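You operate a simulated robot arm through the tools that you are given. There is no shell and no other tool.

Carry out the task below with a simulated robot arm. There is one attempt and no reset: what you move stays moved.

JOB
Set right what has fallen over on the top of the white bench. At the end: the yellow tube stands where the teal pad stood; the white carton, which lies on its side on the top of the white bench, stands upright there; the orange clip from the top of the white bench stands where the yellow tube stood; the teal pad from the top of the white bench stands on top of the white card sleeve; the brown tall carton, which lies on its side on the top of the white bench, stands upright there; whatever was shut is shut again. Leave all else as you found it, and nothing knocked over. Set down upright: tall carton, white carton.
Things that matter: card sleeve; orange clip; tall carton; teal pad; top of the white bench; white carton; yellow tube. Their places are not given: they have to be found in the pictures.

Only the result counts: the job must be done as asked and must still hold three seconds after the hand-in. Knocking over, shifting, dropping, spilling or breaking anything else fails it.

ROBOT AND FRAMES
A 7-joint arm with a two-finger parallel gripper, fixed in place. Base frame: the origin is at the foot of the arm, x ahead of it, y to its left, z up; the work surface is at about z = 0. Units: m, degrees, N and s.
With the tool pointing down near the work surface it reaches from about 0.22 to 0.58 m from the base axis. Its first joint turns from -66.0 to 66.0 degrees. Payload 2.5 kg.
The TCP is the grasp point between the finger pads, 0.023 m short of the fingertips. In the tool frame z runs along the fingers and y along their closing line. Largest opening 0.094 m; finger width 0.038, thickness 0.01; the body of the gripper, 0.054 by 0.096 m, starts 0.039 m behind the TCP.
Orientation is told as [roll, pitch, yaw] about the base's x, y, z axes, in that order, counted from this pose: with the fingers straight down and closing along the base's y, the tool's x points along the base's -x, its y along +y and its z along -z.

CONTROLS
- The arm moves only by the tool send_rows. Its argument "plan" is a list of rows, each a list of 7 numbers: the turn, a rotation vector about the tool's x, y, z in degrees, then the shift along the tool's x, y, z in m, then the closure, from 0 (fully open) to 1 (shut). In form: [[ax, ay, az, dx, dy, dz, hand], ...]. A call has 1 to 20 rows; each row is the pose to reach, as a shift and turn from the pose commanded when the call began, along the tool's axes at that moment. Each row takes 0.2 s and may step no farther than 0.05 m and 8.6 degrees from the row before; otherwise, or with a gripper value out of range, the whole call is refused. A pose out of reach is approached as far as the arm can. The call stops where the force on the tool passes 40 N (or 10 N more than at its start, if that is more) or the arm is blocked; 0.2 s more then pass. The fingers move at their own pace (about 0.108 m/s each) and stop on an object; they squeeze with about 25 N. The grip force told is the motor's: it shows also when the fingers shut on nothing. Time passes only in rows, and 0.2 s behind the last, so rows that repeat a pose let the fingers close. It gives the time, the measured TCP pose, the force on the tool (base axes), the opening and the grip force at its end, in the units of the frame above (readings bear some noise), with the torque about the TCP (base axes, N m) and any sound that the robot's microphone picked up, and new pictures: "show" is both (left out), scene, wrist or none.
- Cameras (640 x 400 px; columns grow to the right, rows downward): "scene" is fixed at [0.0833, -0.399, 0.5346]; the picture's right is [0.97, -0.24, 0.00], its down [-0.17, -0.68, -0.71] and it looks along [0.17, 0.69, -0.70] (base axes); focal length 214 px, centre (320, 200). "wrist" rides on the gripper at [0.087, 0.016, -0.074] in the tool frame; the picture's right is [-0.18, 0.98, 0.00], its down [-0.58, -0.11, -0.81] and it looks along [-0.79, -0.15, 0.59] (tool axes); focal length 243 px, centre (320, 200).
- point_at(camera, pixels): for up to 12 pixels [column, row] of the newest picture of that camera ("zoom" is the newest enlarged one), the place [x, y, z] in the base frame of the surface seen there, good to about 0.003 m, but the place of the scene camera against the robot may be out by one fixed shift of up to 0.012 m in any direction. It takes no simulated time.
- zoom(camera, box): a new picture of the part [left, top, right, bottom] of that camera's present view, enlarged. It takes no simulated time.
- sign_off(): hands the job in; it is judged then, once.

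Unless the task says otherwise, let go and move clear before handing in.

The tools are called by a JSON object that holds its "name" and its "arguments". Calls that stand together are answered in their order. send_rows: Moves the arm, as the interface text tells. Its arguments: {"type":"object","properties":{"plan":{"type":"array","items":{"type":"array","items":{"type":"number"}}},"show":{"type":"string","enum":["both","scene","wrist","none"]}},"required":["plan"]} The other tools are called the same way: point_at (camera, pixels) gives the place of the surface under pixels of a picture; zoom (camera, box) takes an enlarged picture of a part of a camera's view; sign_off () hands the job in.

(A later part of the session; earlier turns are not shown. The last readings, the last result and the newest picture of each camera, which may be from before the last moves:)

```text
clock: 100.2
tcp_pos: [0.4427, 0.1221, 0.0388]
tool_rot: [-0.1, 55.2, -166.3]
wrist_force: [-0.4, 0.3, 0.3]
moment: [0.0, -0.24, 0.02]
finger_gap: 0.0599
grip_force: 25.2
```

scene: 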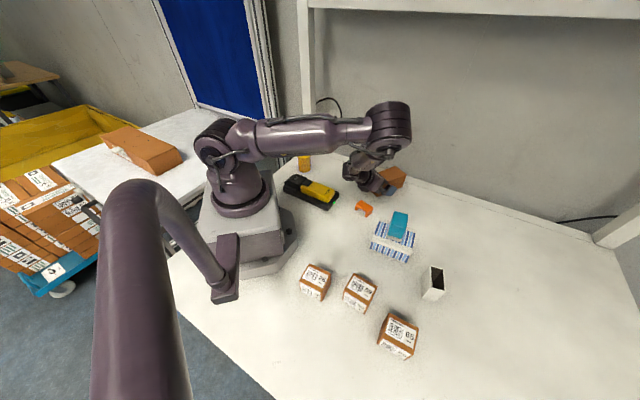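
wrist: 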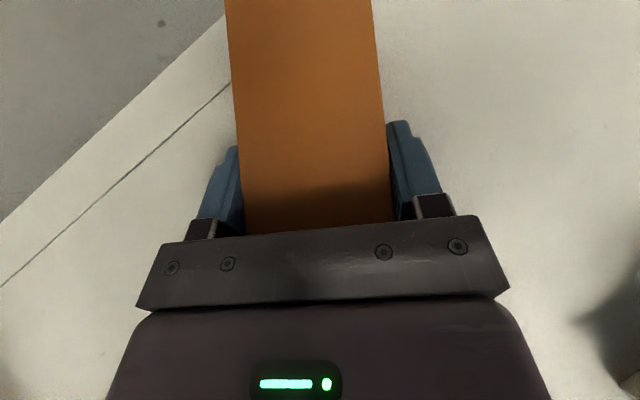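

Gripped (gap 0.060, 25 N). I'll lift it slowly and check that the carton doesn't sag in the grip.

{"name": "send_rows", "arguments": {"plan": [[0, 0, 0, 0.0082, 0, -0.0057, 1], [0, 0, 0, 0.0246, 0, -0.0171, 1], [0, 0, 0, 0.0493, 0, -0.0343, 1], [0, 0, 0, 0.0739, 0, -0.0514, 1], [0, 0, 0, 0.1026, 0, -0.0714, 1], [0, 0, 0, 0.1314, 0, -0.0914, 1], [0, 0, 0, 0.1314, 0, -0.0914, 1]]}}

```text
clock: 101.8
tcp_pos: [0.4398, 0.1199, 0.1974]
tool_rot: [-0.1, 55.1, -166.2]
wrist_force: [-1.0, -0.1, -2.8]
moment: [-0.02, 0.08, -0.01]
finger_gap: 0.0599
grip_force: 25.0
```

scene: 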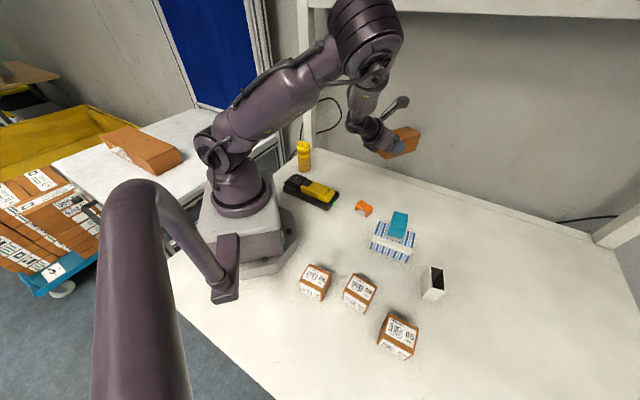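
wrist: 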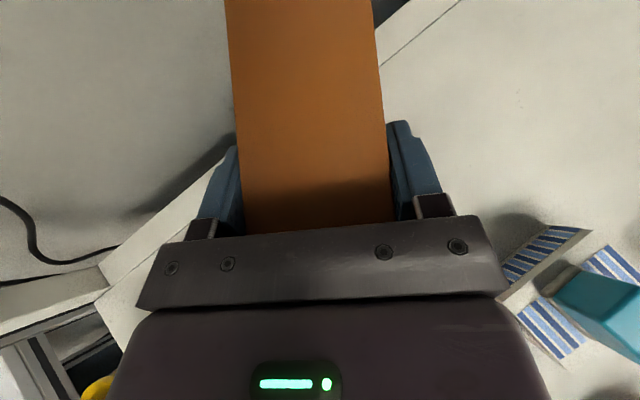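

The carton holds level without slipping. Now I'll rotate the hand 90° back in place so the seamed end comes up.

{"name": "send_rows", "arguments": {"plan": [[0, -7.5, 0, 0.0016, 0, -0.0011, 1], [0, -15, 0, 0.0033, 0, -0.0023, 1], [0, -22.5, 0, 0.0049, 0, -0.0034, 1], [0, -30, 0, 0.0066, 0, -0.0046, 1], [0, -37.5, 0, 0.0082, 0, -0.0057, 1], [0, -45, 0, 0.0082, 0, -0.0057, 1], [0, -52.5, 0, 0.0082, 0, -0.0057, 1], [0, -60, 0, 0.0082, 0, -0.0057, 1], [0, -67.5, 0, 0.0082, 0, -0.0057, 1], [0, -75, 0, 0.0082, 0, -0.0057, 1], [0, -82.5, 0, 0.0082, 0, -0.0057, 1], [0, -90.1, 0, 0.0082, 0, -0.0057, 1], [0, -90.1, 0, 0.0082, 0, -0.0057, 1]]}}

```text
clock: 104.6
tcp_pos: [0.4411, 0.1207, 0.2085]
tool_rot: [-0.1, -35.0, -166.2]
wrist_force: [0.5, -0.1, -3.4]
moment: [0.04, -0.01, -0.02]
finger_gap: 0.06
grip_force: 25.4
```

scene: 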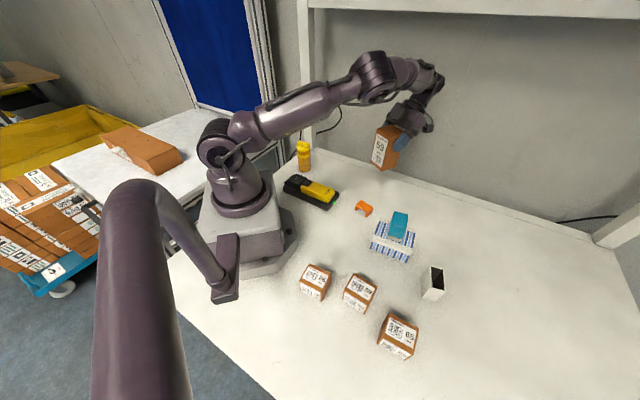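
wrist: 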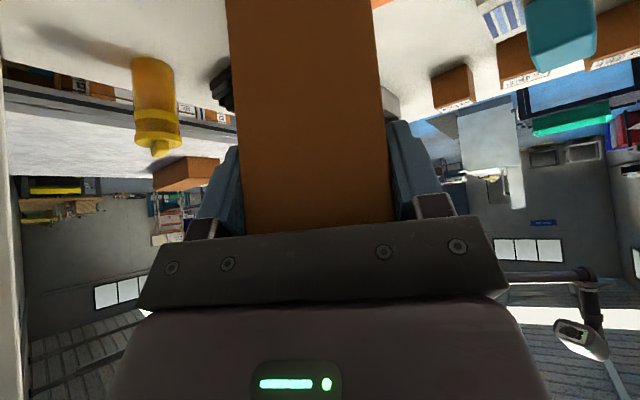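

A label is now visible on the carton's side at (381,150). I'll zoom to check that its text reads upright.

{"name": "zoom", "arguments": {"camera": "scene", "box": [360, 115, 420, 180]}}

```text
6.15 times, centred on (390, 148) of scene
```

zoom: 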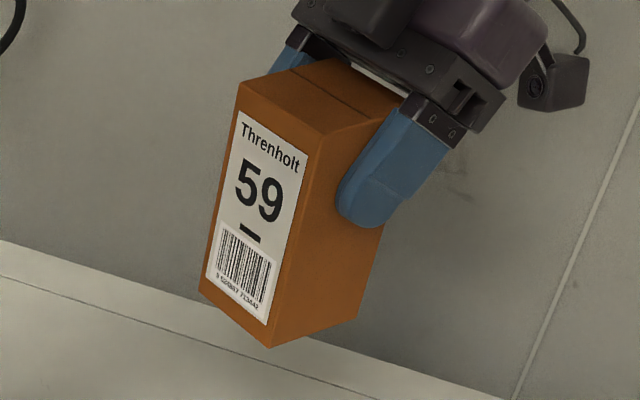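

The label reads upright ("Threnholt 59"), confirming the right end is up. I'll lower the carton to just above the bench.

{"name": "send_rows", "arguments": {"plan": [[0, 0, 0, 0.0201, 0, 0.0287, 1], [0, 0, 0, 0.0402, 0, 0.0573, 1], [0, 0, 0, 0.0545, 0, 0.0778, 1], [0, 0, 0, 0.0617, 0, 0.088, 1], [0, 0, 0, 0.0646, 0, 0.0921, 1], [0, 0, 0, 0.0646, 0, 0.0921, 1]]}}

```text
clock: 106.0
tcp_pos: [0.4437, 0.1216, 0.0963]
tool_rot: [-0.1, -34.9, -166.2]
wrist_force: [-1.1, -0.2, -2.6]
moment: [0.03, -0.01, -0.03]
finger_gap: 0.0599
grip_force: 25.4
```

scene: 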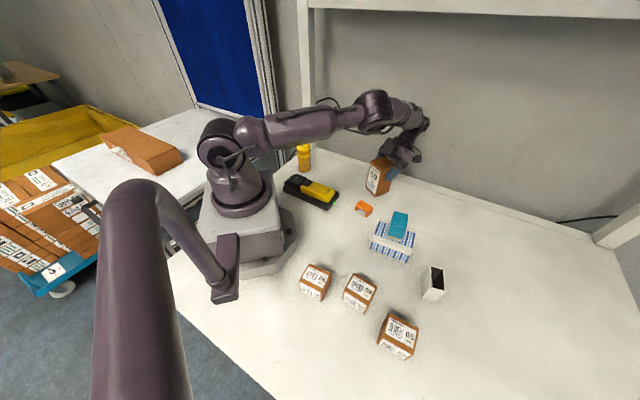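
wrist: 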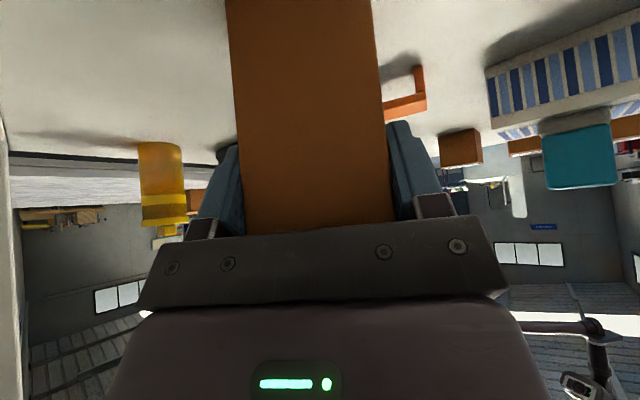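

Still free of the bench (weight -2.6 N). I'll feel for contact in 1.5 mm steps.

{"name": "send_rows", "arguments": {"plan": [[0, 0, 0, 0.0009, 0, 0.0012, 1], [0, 0, 0, 0.0017, 0, 0.0025, 1]], "show": "none"}}

{"name": "send_rows", "arguments": {"plan": [[0, 0, 0, 0.0009, 0, 0.0012, 1], [0, 0, 0, 0.0009, 0, 0.0012, 1]], "show": "none"}}

```text
clock: 106.6
tcp_pos: [0.4413, 0.1205, 0.0935]
tool_rot: [-0.1, -34.9, -166.2]
wrist_force: [0.9, 0.2, -3.1]
moment: [0.03, -0.05, 0.0]
finger_gap: 0.0598
grip_force: 25.0
```

```text
clock: 107.2
tcp_pos: [0.441, 0.1216, 0.0927]
tool_rot: [-0.1, -34.9, -166.3]
wrist_force: [0.8, 1.3, -2.8]
moment: [-0.02, -0.02, -0.04]
finger_gap: 0.0598
grip_force: 24.8
```

{"name": "send_rows", "arguments": {"plan": [[0, 0, 0, 0.0009, 0, 0.0012, 1], [0, 0, 0, 0.0009, 0, 0.0012, 1]], "show": "none"}}

{"name": "send_rows", "arguments": {"plan": [[0, 0, 0, 0.0006, 0, 0.0008, 1], [0, 0, 0, 0.0006, 0, 0.0008, 1]], "show": "none"}}

```text
clock: 107.8
tcp_pos: [0.4422, 0.1211, 0.0912]
tool_rot: [-0.1, -34.9, -166.3]
wrist_force: [0.2, -0.8, 0.4]
moment: [-0.05, 0.01, 0.0]
finger_gap: 0.0597
grip_force: 25.2
```

```text
clock: 108.4
tcp_pos: [0.442, 0.1213, 0.0903]
tool_rot: [-0.1, -34.9, -166.2]
wrist_force: [-6.2, -3.0, 14.4]
moment: [-0.24, 0.17, -0.03]
finger_gap: 0.0597
grip_force: 24.9
```

Contact confirmed (14 N at z 0.090). I'll relieve half a millimetre, open, and look.

{"name": "send_rows", "arguments": {"plan": [[0, 0, 0, -0.0004, 0, -0.0005, 1], [0, 0, 0, -0.0004, 0, -0.0005, 0.5], [0, 0, 0, -0.0004, 0, -0.0005, 0.3], [0, 0, 0, -0.0004, 0, -0.0005, 0], [0, 0, 0, -0.0004, 0, -0.0005, 0], [0, 0, 0, -0.0004, 0, -0.0005, 0]]}}

```text
clock: 109.8
tcp_pos: [0.4421, 0.1222, 0.0904]
tool_rot: [-0.2, -34.8, -166.2]
wrist_force: [0.5, -1.0, 0.1]
moment: [0.0, 0.0, 0.02]
finger_gap: 0.0942
grip_force: 0.0
```

scene: 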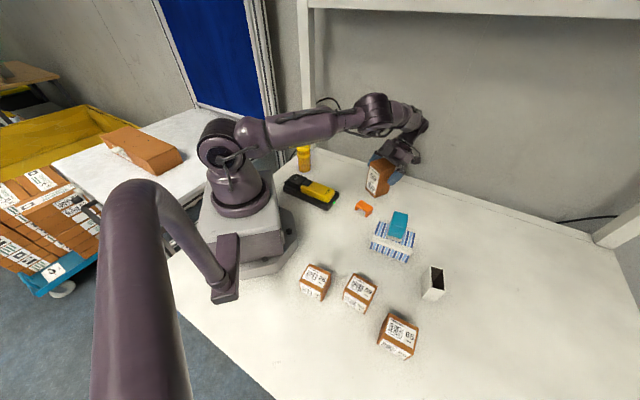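
wrist: 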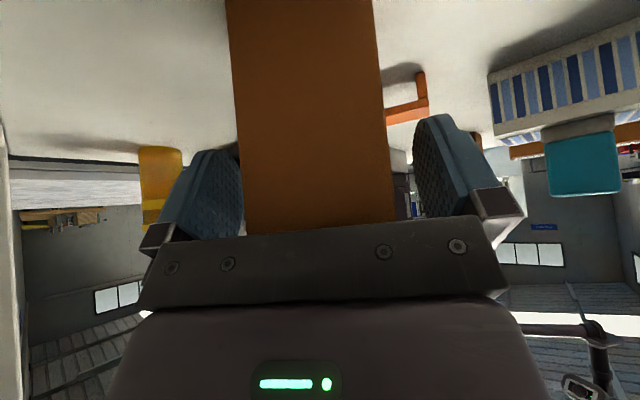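

The carton stands free between the open fingers. I'll withdraw vertically.

{"name": "send_rows", "arguments": {"plan": [[0, 0, 0, -0.0057, 0, -0.0082, 0], [0, 0, 0, -0.0172, 0, -0.0246, 0], [0, 0, 0, -0.0344, 0, -0.0491, 0], [0, 0, 0, -0.0574, 0, -0.0819, 0], [0, 0, 0, -0.0803, 0, -0.1147, 0], [0, 0, 0, -0.0976, 0, -0.1392, 0]]}}

{"name": "zoom", "arguments": {"camera": "scene", "box": [340, 140, 430, 230]}}

```text
clock: 111.2
tcp_pos: [0.4404, 0.1181, 0.2594]
tool_rot: [-0.1, -34.9, -166.2]
wrist_force: [-0.1, 0.3, -0.1]
moment: [0.0, 0.04, -0.03]
finger_gap: 0.0941
grip_force: 0.0
```

scene: 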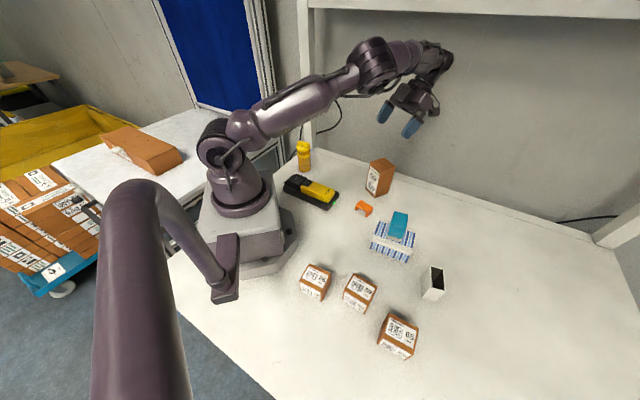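
wrist: 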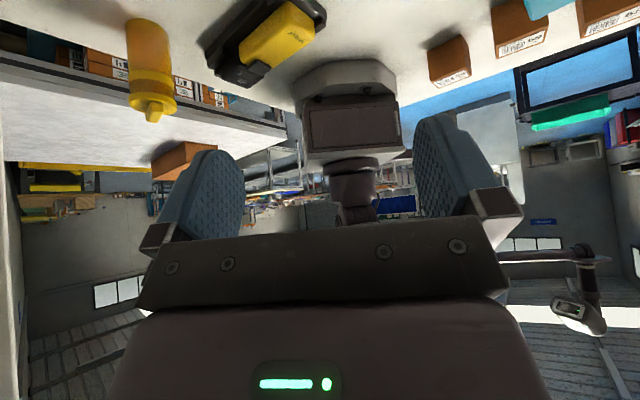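

```text
4.44 times, centred on (385, 185) of scene
```

zoom: 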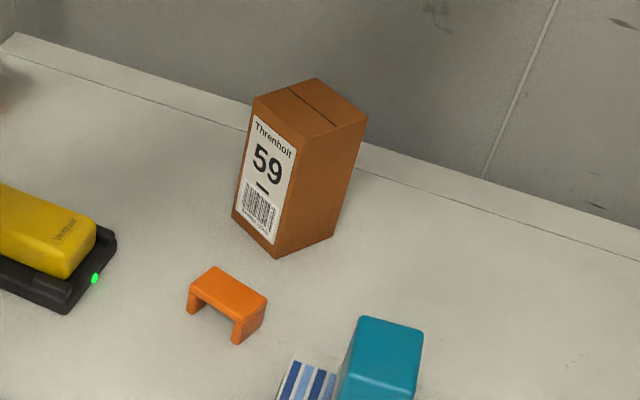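

Everything appears in place and the tall carton stands upright with its seam on top. Before handing in I want to be sure which item is the "card sleeve" and which the "white carton", so I'll straighten the wrist and inspect the striped box and the 72 box closely.

{"name": "send_rows", "arguments": {"plan": [[0, 7, 0, -0.01, 0, -0.0143, 0], [0, 14, 0, -0.02, 0, -0.0287, 0], [0, 21, 0, -0.0287, 0, -0.041, 0], [0, 28, 0, -0.0287, 0, -0.041, 0], [0, 34.9, 0, -0.0287, 0, -0.041, 0]], "show": "none"}}

{"name": "send_rows", "arguments": {"plan": [[0, 0, -8, 0, 0, 0, 0], [0, 0, -16, 0, 0, 0, 0], [0, 0, -24, 0, 0, 0, 0], [0, 0, -32, 0, 0, 0, 0], [0, 0, -40, 0, 0, 0, 0], [0, 0, -48, 0, 0, 0, 0], [0, 0, -56, 0, 0, 0, 0], [0, 0, -64, 0, 0, 0, 0], [0, 0, -72, 0, 0, 0, 0], [0, 0, -80, 0, 0, 0, 0], [0, 0, -88, 0, 0, 0, 0], [0, 0, -96, 0, 0, 0, 0], [0, 0, -104, 0, 0, 0, 0], [0, 0, -112, 0, 0, 0, 0], [0, 0, -120, 0, 0, 0, 0], [0, 0, -128, 0, 0, 0, 0], [0, 0, -136, 0, 0, 0, 0]]}}

{"name": "zoom", "arguments": {"camera": "scene", "box": [412, 255, 452, 310]}}

{"name": "zoom", "arguments": {"camera": "wrist", "box": [0, 0, 320, 200]}}

```text
clock: 112.4
tcp_pos: [0.4419, 0.1205, 0.3104]
tool_rot: [-0.2, 0.2, -166.1]
wrist_force: [-0.3, 0.1, 0.1]
moment: [-0.03, 0.02, -0.03]
finger_gap: 0.094
grip_force: 0.1
```

```text
clock: 116.0
tcp_pos: [0.4412, 0.1202, 0.3091]
tool_rot: [0.2, -0.1, -30.2]
wrist_force: [0.4, 0.2, 0.3]
moment: [0.01, 0.02, 0.0]
finger_gap: 0.094
grip_force: 0.1
```

scene: 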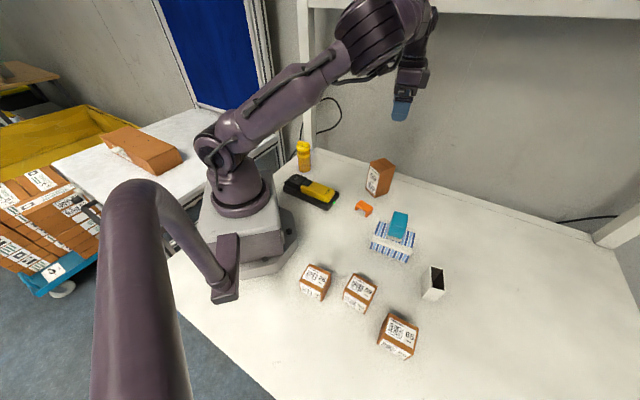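
wrist: 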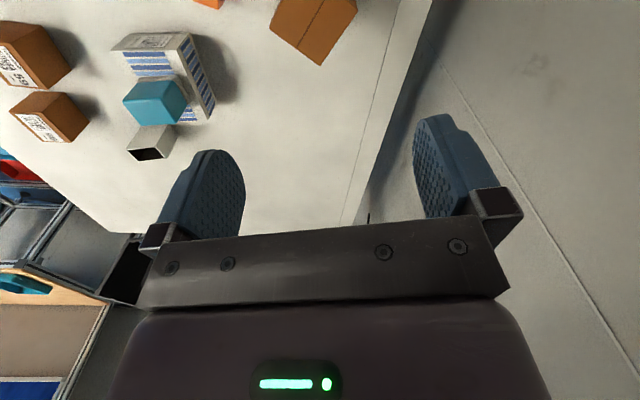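

```text
7.27 times, centred on (432, 282) of scene
```

zoom: 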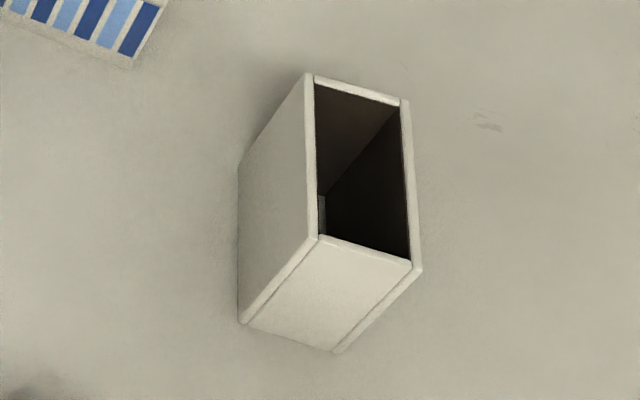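

```text
2.00 times, centred on (160, 100) of wrist
```

zoom: 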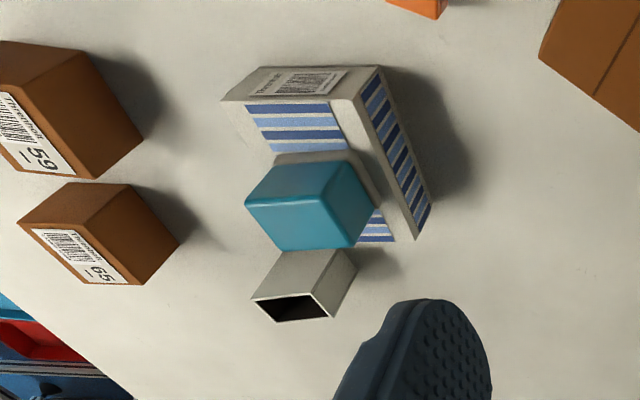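

The 72 box has four slab walls with a patch at its foot inside that I can't judge yet, and the striped box has a label on its end. I'll move to view the striped box's labelled end closely.

{"name": "send_rows", "arguments": {"plan": [[0, 0, 0, 0.0131, -0.0308, 0.0198, 0], [0, 0, 0, 0.0263, -0.0617, 0.0397, 0], [0, 0, 0, 0.0394, -0.0925, 0.0595, 0], [0, 0, 0, 0.0525, -0.1233, 0.0793, 0], [0, 0, 0, 0.0657, -0.1542, 0.0992, 0], [0, 0, 0, 0.0788, -0.185, 0.119, 0]]}}

{"name": "zoom", "arguments": {"camera": "wrist", "box": [220, 60, 420, 200]}}

{"name": "zoom", "arguments": {"camera": "scene", "box": [424, 262, 448, 286]}}

{"name": "point_at", "arguments": {"camera": "zoom", "pixels": [[320, 200], [300, 230], [280, 240], [350, 150], [380, 250], [260, 200], [270, 260], [290, 290]]}}

```text
clock: 117.4
tcp_pos: [0.2804, -0.0021, 0.1932]
tool_rot: [0.1, 0.1, -30.1]
wrist_force: [0.0, 0.5, 0.2]
moment: [0.03, -0.02, -0.02]
finger_gap: 0.0941
grip_force: 0.0
```

scene: 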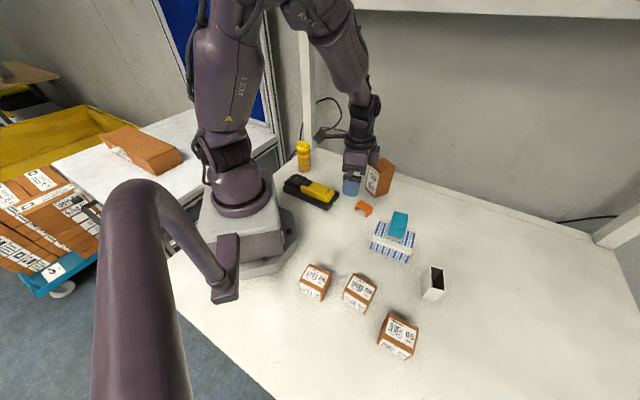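
wrist: 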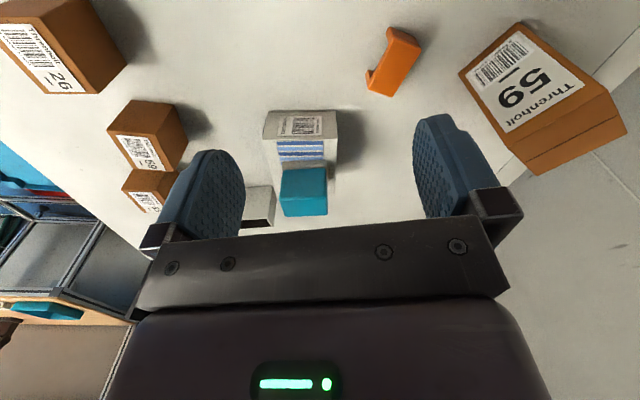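

```text
2.86 times, centred on (320, 130) of wrist
```

zoom: 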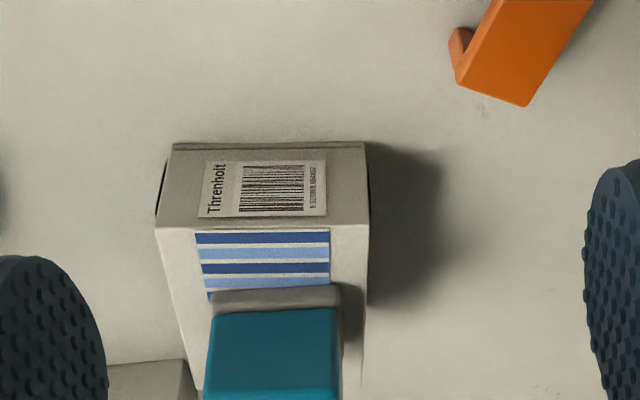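

```text
16.00 times, centred on (436, 274) of scene
```

zoom: 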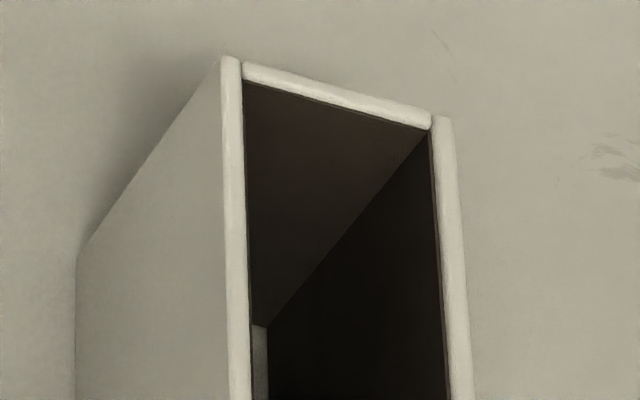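

```text
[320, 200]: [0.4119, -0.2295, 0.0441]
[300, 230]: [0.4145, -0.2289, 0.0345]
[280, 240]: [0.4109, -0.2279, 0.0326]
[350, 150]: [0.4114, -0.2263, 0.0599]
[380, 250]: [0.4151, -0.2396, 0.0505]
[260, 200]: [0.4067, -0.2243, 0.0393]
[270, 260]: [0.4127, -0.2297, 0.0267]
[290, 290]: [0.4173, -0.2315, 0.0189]
```

The striped box's labelled end shows dark slits at both edges, like an inner box inside a wrap-around sleeve. I'll zoom in further on that end, and look at the patch at the bottom of the 72 box.

{"name": "zoom", "arguments": {"camera": "wrist", "box": [255, 100, 345, 165]}}

{"name": "point_at", "arguments": {"camera": "zoom", "pixels": [[75, 170], [82, 150], [540, 150], [535, 130], [300, 130], [300, 200], [300, 240], [100, 110], [100, 240], [530, 240]]}}

{"name": "zoom", "arguments": {"camera": "scene", "box": [426, 276, 440, 290]}}

{"name": "point_at", "arguments": {"camera": "zoom", "pixels": [[320, 150], [320, 200], [300, 150], [300, 200], [340, 200], [310, 240]]}}

```text
6.15 times, centred on (300, 132) of wrist
```

zoom: 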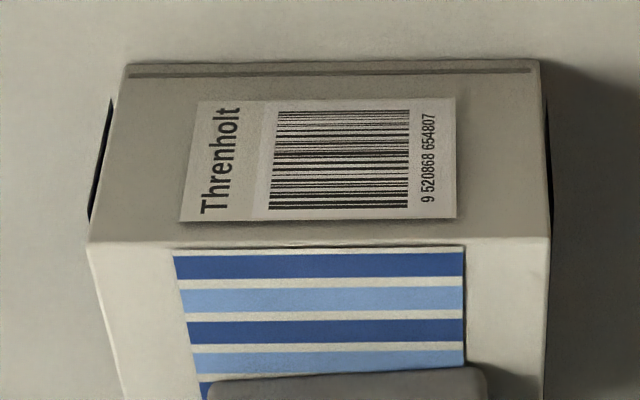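

```text
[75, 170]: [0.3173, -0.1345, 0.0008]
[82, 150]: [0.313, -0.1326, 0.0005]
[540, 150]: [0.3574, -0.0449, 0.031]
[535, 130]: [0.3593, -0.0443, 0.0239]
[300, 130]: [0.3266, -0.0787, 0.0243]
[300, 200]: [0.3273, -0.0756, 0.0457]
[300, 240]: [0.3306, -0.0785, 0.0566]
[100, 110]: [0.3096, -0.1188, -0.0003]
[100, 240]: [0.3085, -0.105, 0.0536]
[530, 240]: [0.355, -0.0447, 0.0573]
```

```text
16.00 times, centred on (433, 283) of scene
```

zoom: 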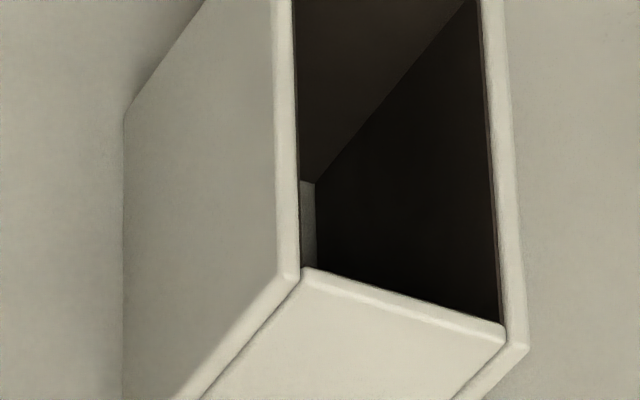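

```text
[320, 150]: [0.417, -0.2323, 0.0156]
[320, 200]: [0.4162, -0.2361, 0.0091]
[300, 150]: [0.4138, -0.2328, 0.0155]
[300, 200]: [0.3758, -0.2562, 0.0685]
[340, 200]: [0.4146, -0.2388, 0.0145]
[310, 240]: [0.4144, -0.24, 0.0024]
```

The striped box has decals on its long faces and a barcode label on its end, while the 72 box might be open at both ends, so I need to see whether it has a bottom. I'll hover above it and look down inside.

{"name": "send_rows", "arguments": {"plan": [[0, 0, 7.8, -0.0253, -0.0171, -0.02, 0], [0, 0, 15.6, -0.0505, -0.0341, -0.035, 0], [0, 0, 23.3, -0.0758, -0.0512, -0.05, 0], [0, 0, 31.1, -0.101, -0.0683, -0.06, 0], [0, 0, 38.9, -0.1263, -0.0853, -0.06, 0], [0, 0, 46.7, -0.1515, -0.1024, -0.06, 0], [0, 0, 54.4, -0.1768, -0.1195, -0.06, 0], [0, 0, 62.2, -0.202, -0.1365, -0.06, 0], [0, 0, 70, -0.2273, -0.1536, -0.06, 0]]}}

```text
clock: 119.4
tcp_pos: [0.3987, -0.246, 0.2478]
tool_rot: [0.0, 0.1, -100.3]
wrist_force: [-0.1, -0.5, 0.7]
moment: [0.01, -0.02, 0.01]
finger_gap: 0.0938
grip_force: 0.1
```

scene: 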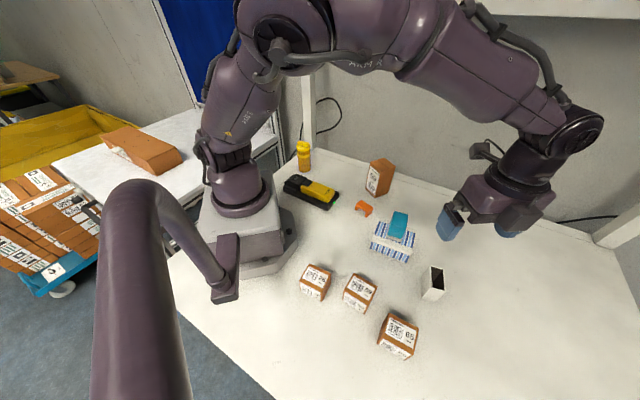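
wrist: 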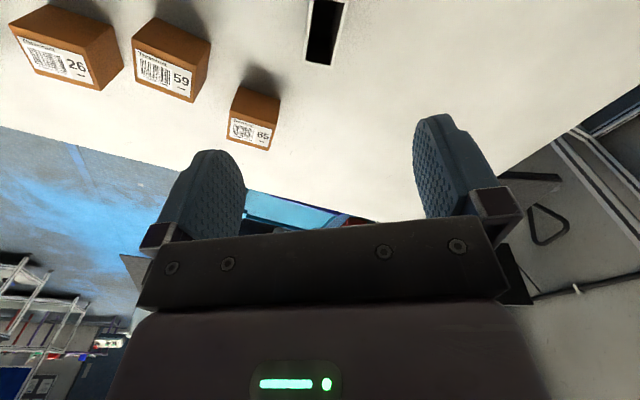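

{"name": "zoom", "arguments": {"camera": "wrist", "box": [290, 0, 360, 75]}}

{"name": "point_at", "arguments": {"camera": "wrist", "pixels": [[320, 10], [320, 20], [322, 35], [322, 45], [322, 55], [330, 20], [330, 30], [315, 50], [325, 10], [330, 62], [345, 40], [340, 30]]}}

```text
5.33 times, centred on (325, 38) of wrist
```

zoom: 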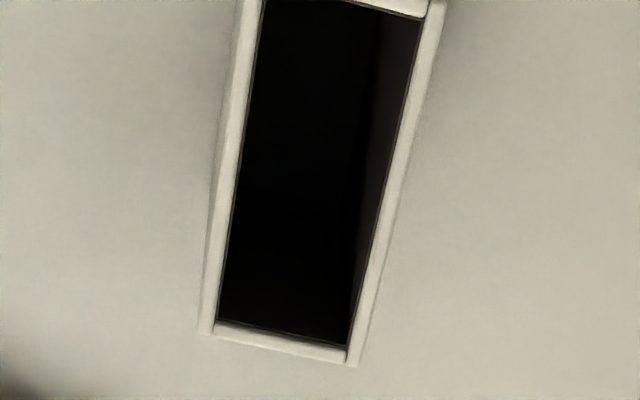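

```text
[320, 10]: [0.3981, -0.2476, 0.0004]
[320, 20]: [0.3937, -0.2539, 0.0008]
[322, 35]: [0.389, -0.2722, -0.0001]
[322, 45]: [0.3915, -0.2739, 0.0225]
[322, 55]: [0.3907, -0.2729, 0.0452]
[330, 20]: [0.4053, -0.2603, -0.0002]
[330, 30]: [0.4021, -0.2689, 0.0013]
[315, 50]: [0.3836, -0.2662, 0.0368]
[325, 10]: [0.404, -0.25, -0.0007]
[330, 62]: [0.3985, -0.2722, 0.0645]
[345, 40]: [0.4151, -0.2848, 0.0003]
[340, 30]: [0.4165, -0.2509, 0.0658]
```

The 72 box's inside reads z about 0.000 at the bottom and is black, so I can't yet tell whether it has a floor. Next I'll look at the striped box's other end (facing away from the base) with the flipped camera.

{"name": "send_rows", "arguments": {"plan": [[0, 0, 7.8, 0.0042, 0.006, 0.0027, 0], [0, 0, 15.5, 0.0084, 0.012, 0.0053, 0], [0, 0, 23.3, 0.0126, 0.018, 0.008, 0], [0, 0, 31.1, 0.0169, 0.0241, 0.0107, 0], [0, 0, 38.8, 0.0211, 0.0301, 0.0133, 0], [0, 0, 46.6, 0.0253, 0.0361, 0.016, 0], [0, 0, 54.4, 0.0295, 0.0421, 0.0187, 0], [0, 0, 62.1, 0.0337, 0.0481, 0.0213, 0], [0, 0, 69.9, 0.0379, 0.0541, 0.024, 0], [0, 0, 77.7, 0.0421, 0.0601, 0.0267, 0], [0, 0, 85.4, 0.0463, 0.0661, 0.0293, 0], [0, 0, 93.2, 0.0506, 0.0722, 0.032, 0], [0, 0, 101, 0.0548, 0.0782, 0.0347, 0], [0, 0, 108.7, 0.059, 0.0842, 0.0373, 0], [0, 0, 116.5, 0.0632, 0.0902, 0.04, 0]]}}

```text
clock: 122.6
tcp_pos: [0.4982, -0.2005, 0.2112]
tool_rot: [-0.1, -0.1, 143.2]
wrist_force: [0.3, -0.3, -0.5]
moment: [0.01, 0.02, 0.02]
finger_gap: 0.094
grip_force: 0.1
```

scene: 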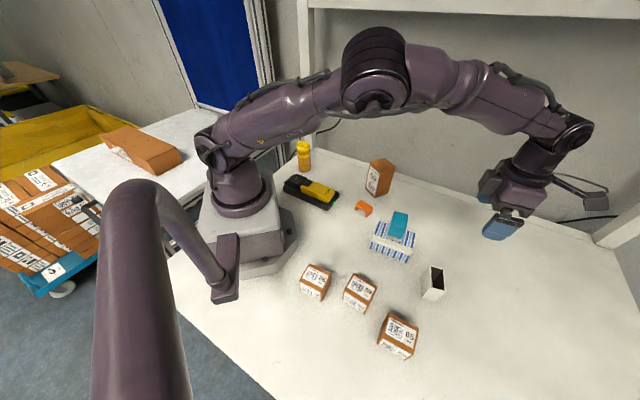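
wrist: 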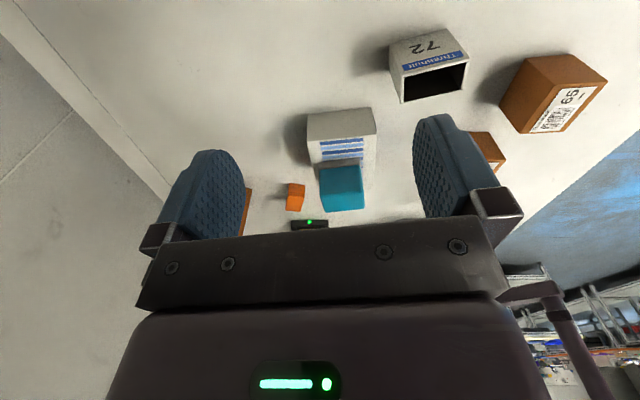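

{"name": "zoom", "arguments": {"camera": "wrist", "box": [290, 95, 400, 215]}}

{"name": "zoom", "arguments": {"camera": "wrist", "box": [380, 20, 480, 110]}}

{"name": "point_at", "arguments": {"camera": "zoom", "pixels": [[250, 270], [300, 260], [350, 230], [450, 210], [480, 180], [420, 190], [300, 220], [500, 200]]}}

```text
3.33 times, centred on (345, 155) of wrist
```

zoom: 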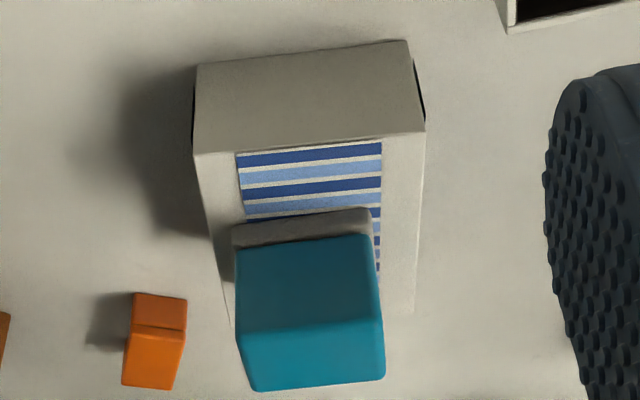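

```text
4.44 times, centred on (430, 65) of wrist
```

zoom: 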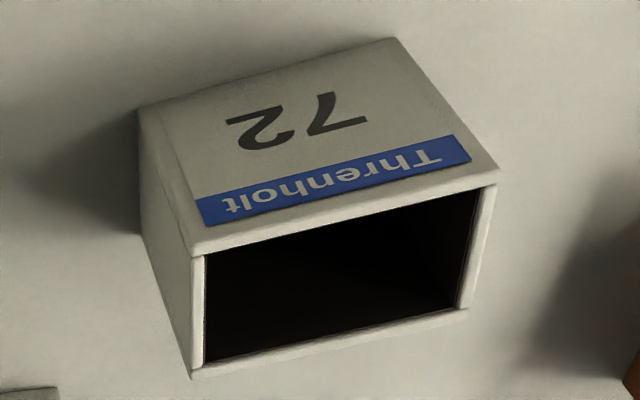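

```text
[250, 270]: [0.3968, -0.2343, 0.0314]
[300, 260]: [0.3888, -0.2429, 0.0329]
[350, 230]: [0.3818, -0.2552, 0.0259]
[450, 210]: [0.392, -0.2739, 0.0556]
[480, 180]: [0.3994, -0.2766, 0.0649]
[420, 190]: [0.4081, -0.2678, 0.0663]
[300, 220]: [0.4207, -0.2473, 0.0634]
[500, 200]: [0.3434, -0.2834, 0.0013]
```

The striped box's far end is plain, while its near end carries a flap-like line and barcode, so identity is still in doubt. I'll get a camera view straight down into the 72 box to measure whether it has a floor.

{"name": "send_rows", "arguments": {"plan": [[0, 7.86, 0, -0.0064, 0.0137, 0.0014, 0], [0, 15.7, 0, -0.0127, 0.0273, 0.0029, 0], [0, 23.6, 0, -0.0191, 0.041, 0.0043, 0], [0, 31.4, 0, -0.0254, 0.0547, 0.0057, 0], [0, 39.3, 0, -0.0318, 0.0684, 0.0071, 0], [0, 47.1, 0, -0.0381, 0.082, 0.0086, 0], [0, 54.5, 0, -0.0445, 0.0957, 0.01, 0]]}}

{"name": "zoom", "arguments": {"camera": "wrist", "box": [270, 130, 370, 230]}}

```text
clock: 124.2
tcp_pos: [0.4065, -0.2491, 0.2006]
tool_rot: [-0.6, 54.4, 142.5]
wrist_force: [0.1, -0.4, 0.0]
moment: [-0.01, -0.02, -0.01]
finger_gap: 0.0938
grip_force: 0.0
out of reach, approached as far as the arm can: row 5, 6
```

scene: 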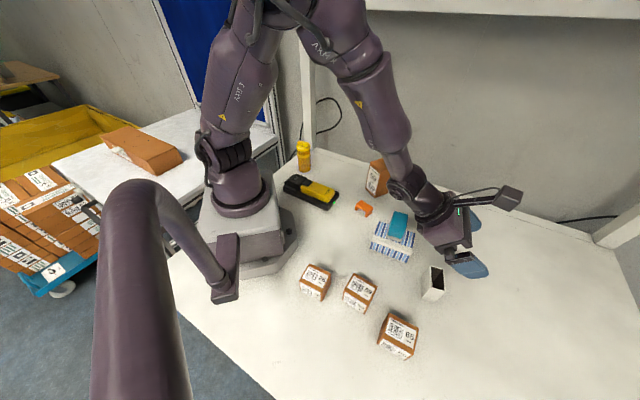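
wrist: 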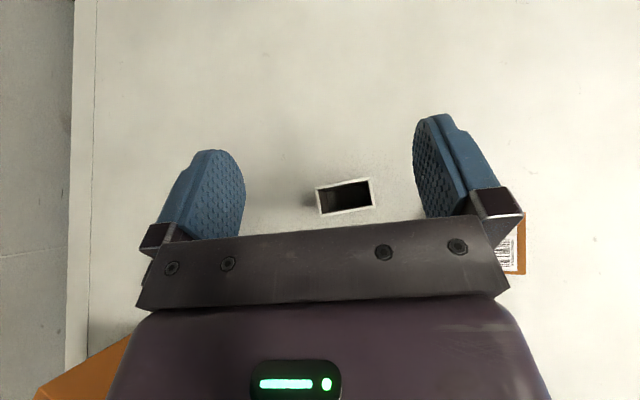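

```text
4.00 times, centred on (320, 180) of wrist
```

zoom: 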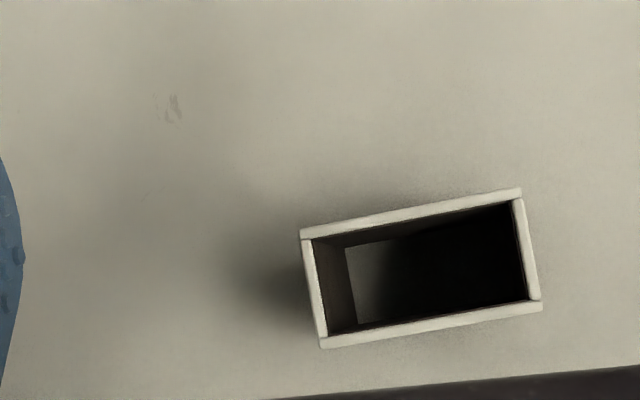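

The view shows a grey, bench-coloured patch at the bottom left inside, unlike the dark inner walls. I'll zoom further and sample depths there against the bench outside.

{"name": "zoom", "arguments": {"camera": "wrist", "box": [315, 172, 380, 217]}}

{"name": "point_at", "arguments": {"camera": "zoom", "pixels": [[185, 200], [200, 220], [200, 260], [220, 200], [250, 190], [300, 200], [350, 180], [400, 180], [180, 240], [210, 240], [300, 240], [400, 220]]}}

{"name": "point_at", "arguments": {"camera": "zoom", "pixels": [[30, 100], [60, 60], [50, 250], [200, 40], [300, 30], [400, 20], [40, 350], [600, 150], [610, 250], [20, 200]]}}

```text
8.89 times, centred on (348, 194) of wrist
```

zoom: 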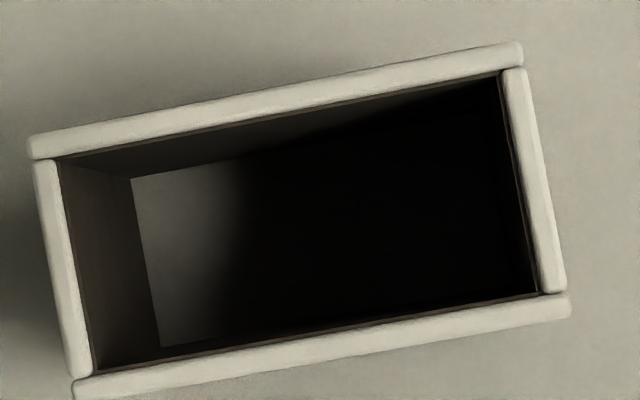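

```text
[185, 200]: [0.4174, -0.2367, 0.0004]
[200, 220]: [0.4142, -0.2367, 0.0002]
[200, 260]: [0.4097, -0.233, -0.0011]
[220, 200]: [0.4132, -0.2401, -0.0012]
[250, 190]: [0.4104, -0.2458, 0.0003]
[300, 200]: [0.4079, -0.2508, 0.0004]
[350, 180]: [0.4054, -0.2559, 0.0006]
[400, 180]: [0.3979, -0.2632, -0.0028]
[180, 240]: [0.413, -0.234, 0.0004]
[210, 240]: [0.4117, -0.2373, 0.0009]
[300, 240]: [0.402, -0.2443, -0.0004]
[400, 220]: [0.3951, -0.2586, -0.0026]
```

```text
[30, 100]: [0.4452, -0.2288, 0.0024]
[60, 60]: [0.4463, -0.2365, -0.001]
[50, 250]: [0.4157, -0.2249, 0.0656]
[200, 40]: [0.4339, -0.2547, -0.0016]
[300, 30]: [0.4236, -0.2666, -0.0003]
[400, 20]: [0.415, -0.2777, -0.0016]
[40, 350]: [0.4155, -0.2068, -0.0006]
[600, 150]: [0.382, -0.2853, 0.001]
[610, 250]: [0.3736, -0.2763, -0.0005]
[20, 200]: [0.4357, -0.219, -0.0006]
```

Inside floor depths average -0.0004, the same as the bench outside, and the patch has the bench's colour, so the 72 item is open at both ends: it is the card sleeve, and the striped box is the white carton on its side with its flap-lined, labelled end as the top. I'll correct this by laying the sleeve back exactly as it was, moving the pad onto it and standing the striped carton up, starting by re-posing the hand above the sleeve.

{"name": "send_rows", "arguments": {"plan": [[-0.1, -7.8, 0, 0.007, 0, -0.005, 0], [-0.2, -15.6, 0, 0.014, 0, -0.01, 0], [-0.3, -23.3, 0, 0.0209, 0, -0.015, 0], [-0.3, -31.1, 0, 0.0279, 0, -0.02, 0], [-0.4, -38.9, 0, 0.0349, 0, -0.025, 0], [-0.5, -46.6, 0, 0.0418, 0, -0.03, 0], [-0.6, -54.4, 0, 0.0488, 0, -0.0349, 0]], "show": "none"}}

{"name": "send_rows", "arguments": {"plan": [[0, 0, -2.6, 0, 0, 0, 0], [0, 0, -5.2, 0, 0, 0, 0], [0, 0, -5.2, 0, 0, 0, 0]], "show": "none"}}

```text
clock: 125.8
tcp_pos: [0.4063, -0.2516, 0.2603]
tool_rot: [0.6, 0.0, 142.8]
wrist_force: [0.3, -0.3, -0.6]
moment: [-0.01, 0.01, 0.03]
finger_gap: 0.0938
grip_force: 0.0
out of reach, approached as far as the arm can: row 2, 3
```

```text
clock: 126.6
tcp_pos: [0.4066, -0.2498, 0.2608]
tool_rot: [0.6, 0.0, 148.4]
wrist_force: [-0.4, 0.7, -1.0]
moment: [0.0, 0.0, 0.0]
finger_gap: 0.0942
grip_force: 0.0
```

Small orientation residue (roll 0.6, yaw 148.4); I'll trim it, then tilt 35° inward above the sleeve.

{"name": "send_rows", "arguments": {"plan": [[0.6, 0, 0.6, 0, 0, 0, 0], [0.6, 0, 0.6, 0, 0, 0, 0]], "show": "none"}}

{"name": "send_rows", "arguments": {"plan": [[0, -7, 0, 0.0, 0, 0.006, 0], [0, -14, 0, 0.0, 0, 0.012, 0], [0, -21, 0, 0.0, 0, 0.018, 0], [0, -28, 0, 0.0, 0, 0.024, 0], [0, -34.9, 0, 0.0, 0, 0.03, 0], [0, -34.9, 0, 0.0, 0, 0.03, 0]]}}

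```text
clock: 127.2
tcp_pos: [0.4064, -0.2506, 0.2602]
tool_rot: [-0.2, 0.0, 147.5]
wrist_force: [0.4, -0.1, 0.3]
moment: [-0.01, -0.02, -0.04]
finger_gap: 0.0939
grip_force: 0.1
```

```text
clock: 128.6
tcp_pos: [0.4046, -0.2506, 0.2307]
tool_rot: [-0.2, -35.1, 147.8]
wrist_force: [-0.1, 0.3, 0.4]
moment: [0.0, 0.01, 0.03]
finger_gap: 0.0943
grip_force: 0.0
```

scene: 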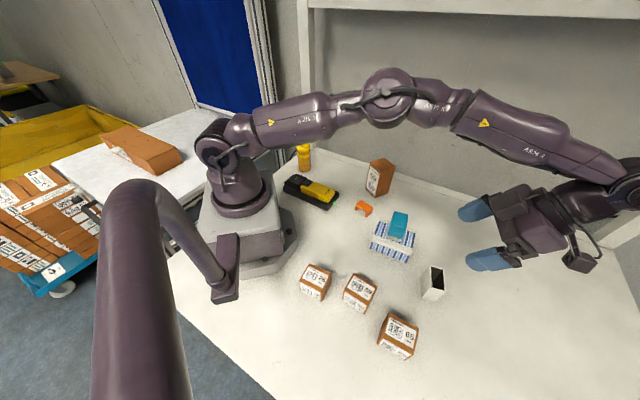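
wrist: 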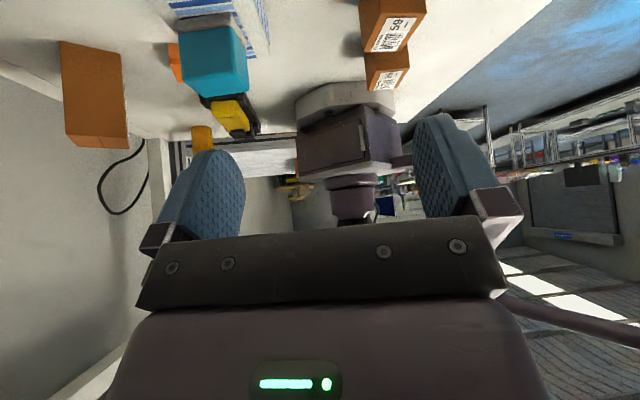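

The hand is back in the inward-tilted pose; I need to shift about 1.1 cm outward to match the earlier release pose. I'll descend halfway with that correction and check alignment.

{"name": "send_rows", "arguments": {"plan": [[0, 0, 0, 0.0167, 0.0002, 0.0188, 0], [0, 0, 0, 0.0334, 0.0005, 0.0377, 0], [0, 0, 0, 0.0501, 0.0007, 0.0565, 0], [0, 0, 0, 0.0668, 0.0009, 0.0753, 0], [0, 0, 0, 0.0668, 0.0009, 0.0753, 0]]}}

{"name": "send_rows", "arguments": {"plan": [[0, 0, 0, 0, 0, 0, 0]], "show": "none"}}

{"name": "send_rows", "arguments": {"plan": [[0, 0, 0, 0, 0, 0, 0]], "show": "none"}}

```text
clock: 129.8
tcp_pos: [0.4159, -0.2572, 0.1322]
tool_rot: [-0.2, -34.9, 147.7]
wrist_force: [0.1, -0.9, -0.1]
moment: [0.03, 0.02, -0.02]
finger_gap: 0.0938
grip_force: 0.1
```

scene: 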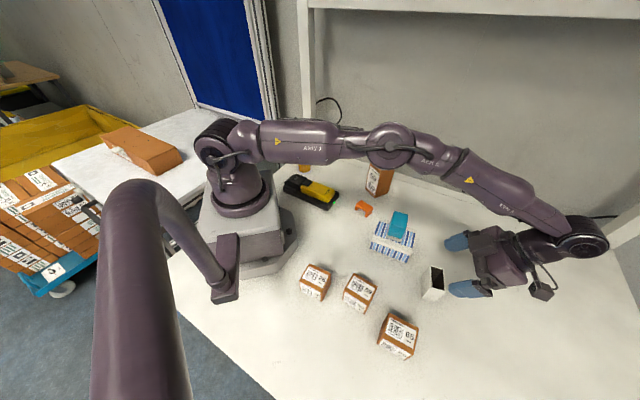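
wrist: 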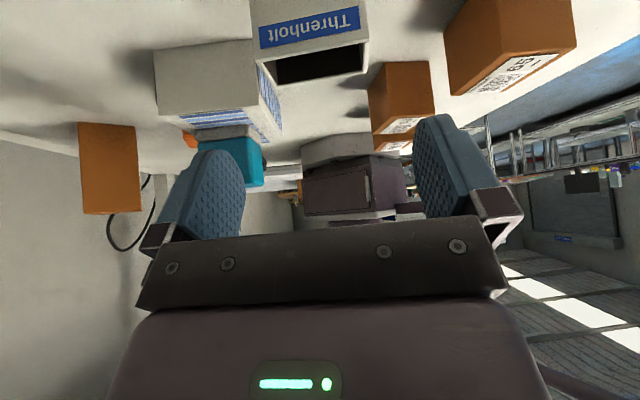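

```text
clock: 130.2
tcp_pos: [0.4167, -0.2563, 0.1317]
tool_rot: [-0.1, -34.9, 147.7]
wrist_force: [-0.2, 0.3, 0.2]
moment: [0.0, 0.02, 0.0]
finger_gap: 0.0939
grip_force: 0.2
```

```text
clock: 130.6
tcp_pos: [0.4157, -0.2581, 0.1315]
tool_rot: [-0.1, -34.8, 147.6]
wrist_force: [-0.5, 0.2, 0.2]
moment: [0.0, 0.02, 0.0]
finger_gap: 0.094
grip_force: 0.0
```

The mean reading is (0.416,-0.257,0.132), so a 2 mm trim is needed. I'll descend the rest of the way to z 0.044.

{"name": "send_rows", "arguments": {"plan": [[0, 0, 0, 0.0122, 0.0015, 0.0182, 0], [0, 0, 0, 0.0245, 0.0015, 0.0365, 0], [0, 0, 0, 0.0367, 0.0015, 0.0547, 0], [0, 0, 0, 0.0489, 0.0015, 0.0729, 0], [0, 0, 0, 0.0489, 0.0015, 0.0729, 0]]}}

{"name": "send_rows", "arguments": {"plan": [[0, 0, 0, 0, 0, 0, 0]], "show": "none"}}

{"name": "send_rows", "arguments": {"plan": [[0, 0, 0, 0, 0, 0, 0]], "show": "none"}}

```text
clock: 131.8
tcp_pos: [0.414, -0.2592, 0.0417]
tool_rot: [-0.3, -35.0, 147.8]
wrist_force: [-0.1, -1.0, 0.1]
moment: [0.03, 0.04, -0.02]
finger_gap: 0.0938
grip_force: 0.1
```

scene: 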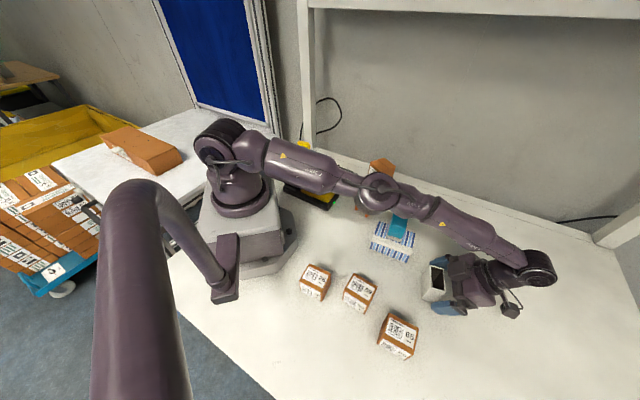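
wrist: 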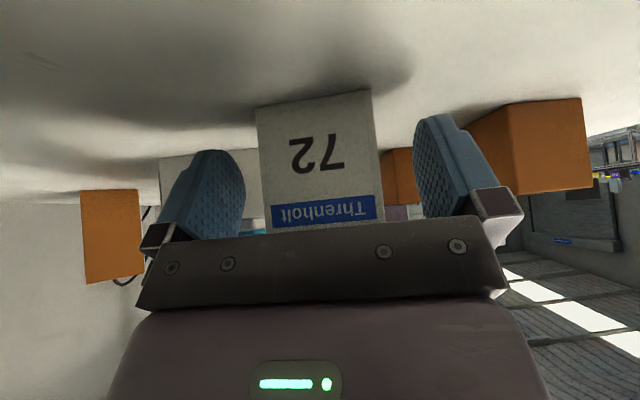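

```text
clock: 132.2
tcp_pos: [0.4147, -0.2598, 0.0422]
tool_rot: [-0.1, -35.0, 147.8]
wrist_force: [-0.4, -0.3, -0.4]
moment: [0.0, -0.02, -0.02]
finger_gap: 0.094
grip_force: 0.1
```

```text
clock: 132.6
tcp_pos: [0.4145, -0.2599, 0.0419]
tool_rot: [-0.2, -34.9, 147.8]
wrist_force: [0.3, 0.2, 0.2]
moment: [-0.03, 0.01, 0.01]
finger_gap: 0.0941
grip_force: 0.1
```

The view matches the earlier release picture almost exactly (sleeve at columns 256-383). Closing on it again.

{"name": "send_rows", "arguments": {"plan": [[0, 0, 0, 0, 0, 0, 0.2], [0, 0, 0, 0, 0, 0, 0.35], [0, 0, 0, 0, 0, 0, 0.5], [0, 0, 0, 0, 0, 0, 1], [0, 0, 0, 0, 0, 0, 1]], "show": "wrist"}}

```text
clock: 133.8
tcp_pos: [0.414, -0.2578, 0.042]
tool_rot: [-0.2, -34.7, 147.8]
wrist_force: [-0.1, 1.3, 1.3]
moment: [0.02, 0.03, -0.02]
finger_gap: 0.0575
grip_force: 25.0
```

wrist: 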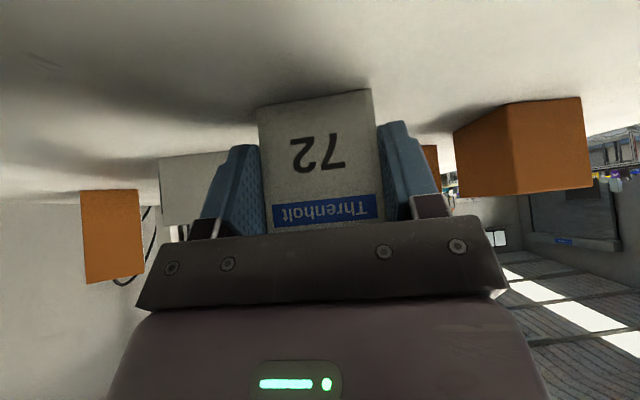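

Gripped (gap 0.0575). I'll lift the sleeve straight up.

{"name": "send_rows", "arguments": {"plan": [[0, 0, 0, -0.0057, 0, -0.0082, 1], [0, 0, 0, -0.023, 0, -0.0328, 1], [0, 0, 0, -0.0459, 0, -0.0655, 1], [0, 0, 0, -0.0689, 0, -0.0983, 1], [0, 0, 0, -0.0918, 0, -0.131, 1], [0, 0, 0, -0.1062, 0, -0.1515, 1]], "show": "wrist"}}

```text
clock: 135.2
tcp_pos: [0.4134, -0.2571, 0.2304]
tool_rot: [-0.2, -34.8, 147.9]
wrist_force: [0.2, 0.0, 0.4]
moment: [0.01, 0.0, -0.02]
finger_gap: 0.0572
grip_force: 25.2
```

wrist: 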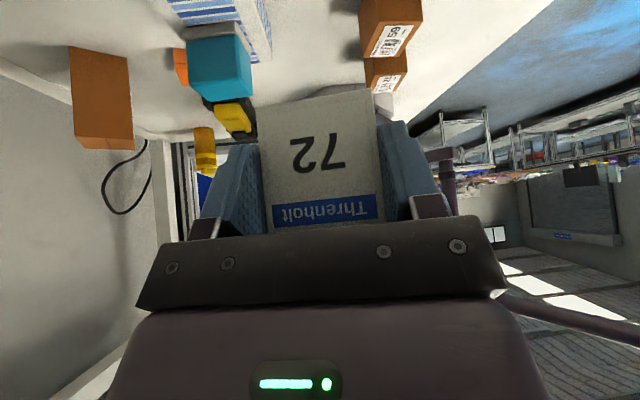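

Held. Now I'll rotate back 90° to the lying orientation while carrying the sleeve above its original place.

{"name": "send_rows", "arguments": {"plan": [[0, 7.5, 0, 0, 0, 0, 1], [0, 15, 0, 0, 0, 0, 1], [0, 22.5, 0, 0, 0, 0, 1], [0, 30, 0, 0, 0, 0, 1], [0, 37.5, 0, 0.0118, 0.0187, -0.0013, 1], [0, 45, 0, 0.0236, 0.0374, -0.0026, 1], [0, 52.5, 0, 0.0354, 0.056, -0.0039, 1], [0, 60, 0, 0.0473, 0.0747, -0.0052, 1], [0, 67.5, 0, 0.0591, 0.0934, -0.0065, 1], [0, 75, 0, 0.0709, 0.1121, -0.0078, 1], [0, 82.5, 0, 0.0827, 0.1307, -0.0091, 1], [0, 90, 0, 0.0945, 0.1494, -0.0104, 1], [0, 90, 0, 0.0945, 0.1494, -0.0104, 1]]}}

{"name": "send_rows", "arguments": {"plan": [[0, 0, 0, 0, 0, 0, 1]], "show": "none"}}

{"name": "send_rows", "arguments": {"plan": [[0, 0, 0, 0, 0, 0, 1]], "show": "none"}}

```text
clock: 138.0
tcp_pos: [0.4027, -0.4307, 0.1823]
tool_rot: [-0.3, 55.2, 147.3]
wrist_force: [0.2, -0.7, -1.0]
moment: [0.01, -0.02, -0.04]
finger_gap: 0.0575
grip_force: 24.5
out of reach, approached as far as the arm can: row 11
```

scene: 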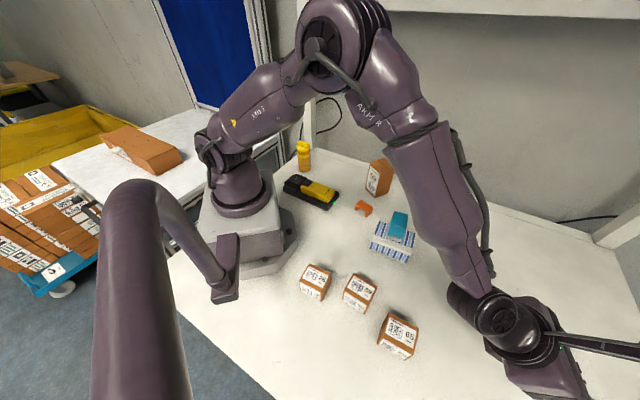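
wrist: 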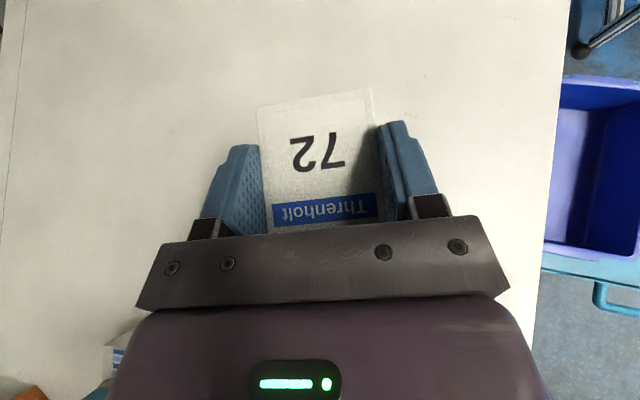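

```text
clock: 138.4
tcp_pos: [0.4031, -0.4303, 0.1821]
tool_rot: [-0.2, 55.1, 147.5]
wrist_force: [-0.1, -0.4, -0.8]
moment: [0.02, -0.01, -0.01]
finger_gap: 0.0574
grip_force: 24.9
```

```text
clock: 138.8
tcp_pos: [0.4041, -0.4295, 0.1818]
tool_rot: [-0.3, 55.1, 147.4]
wrist_force: [-0.5, 1.3, -0.5]
moment: [0.0, -0.01, 0.0]
finger_gap: 0.0575
grip_force: 24.9
```

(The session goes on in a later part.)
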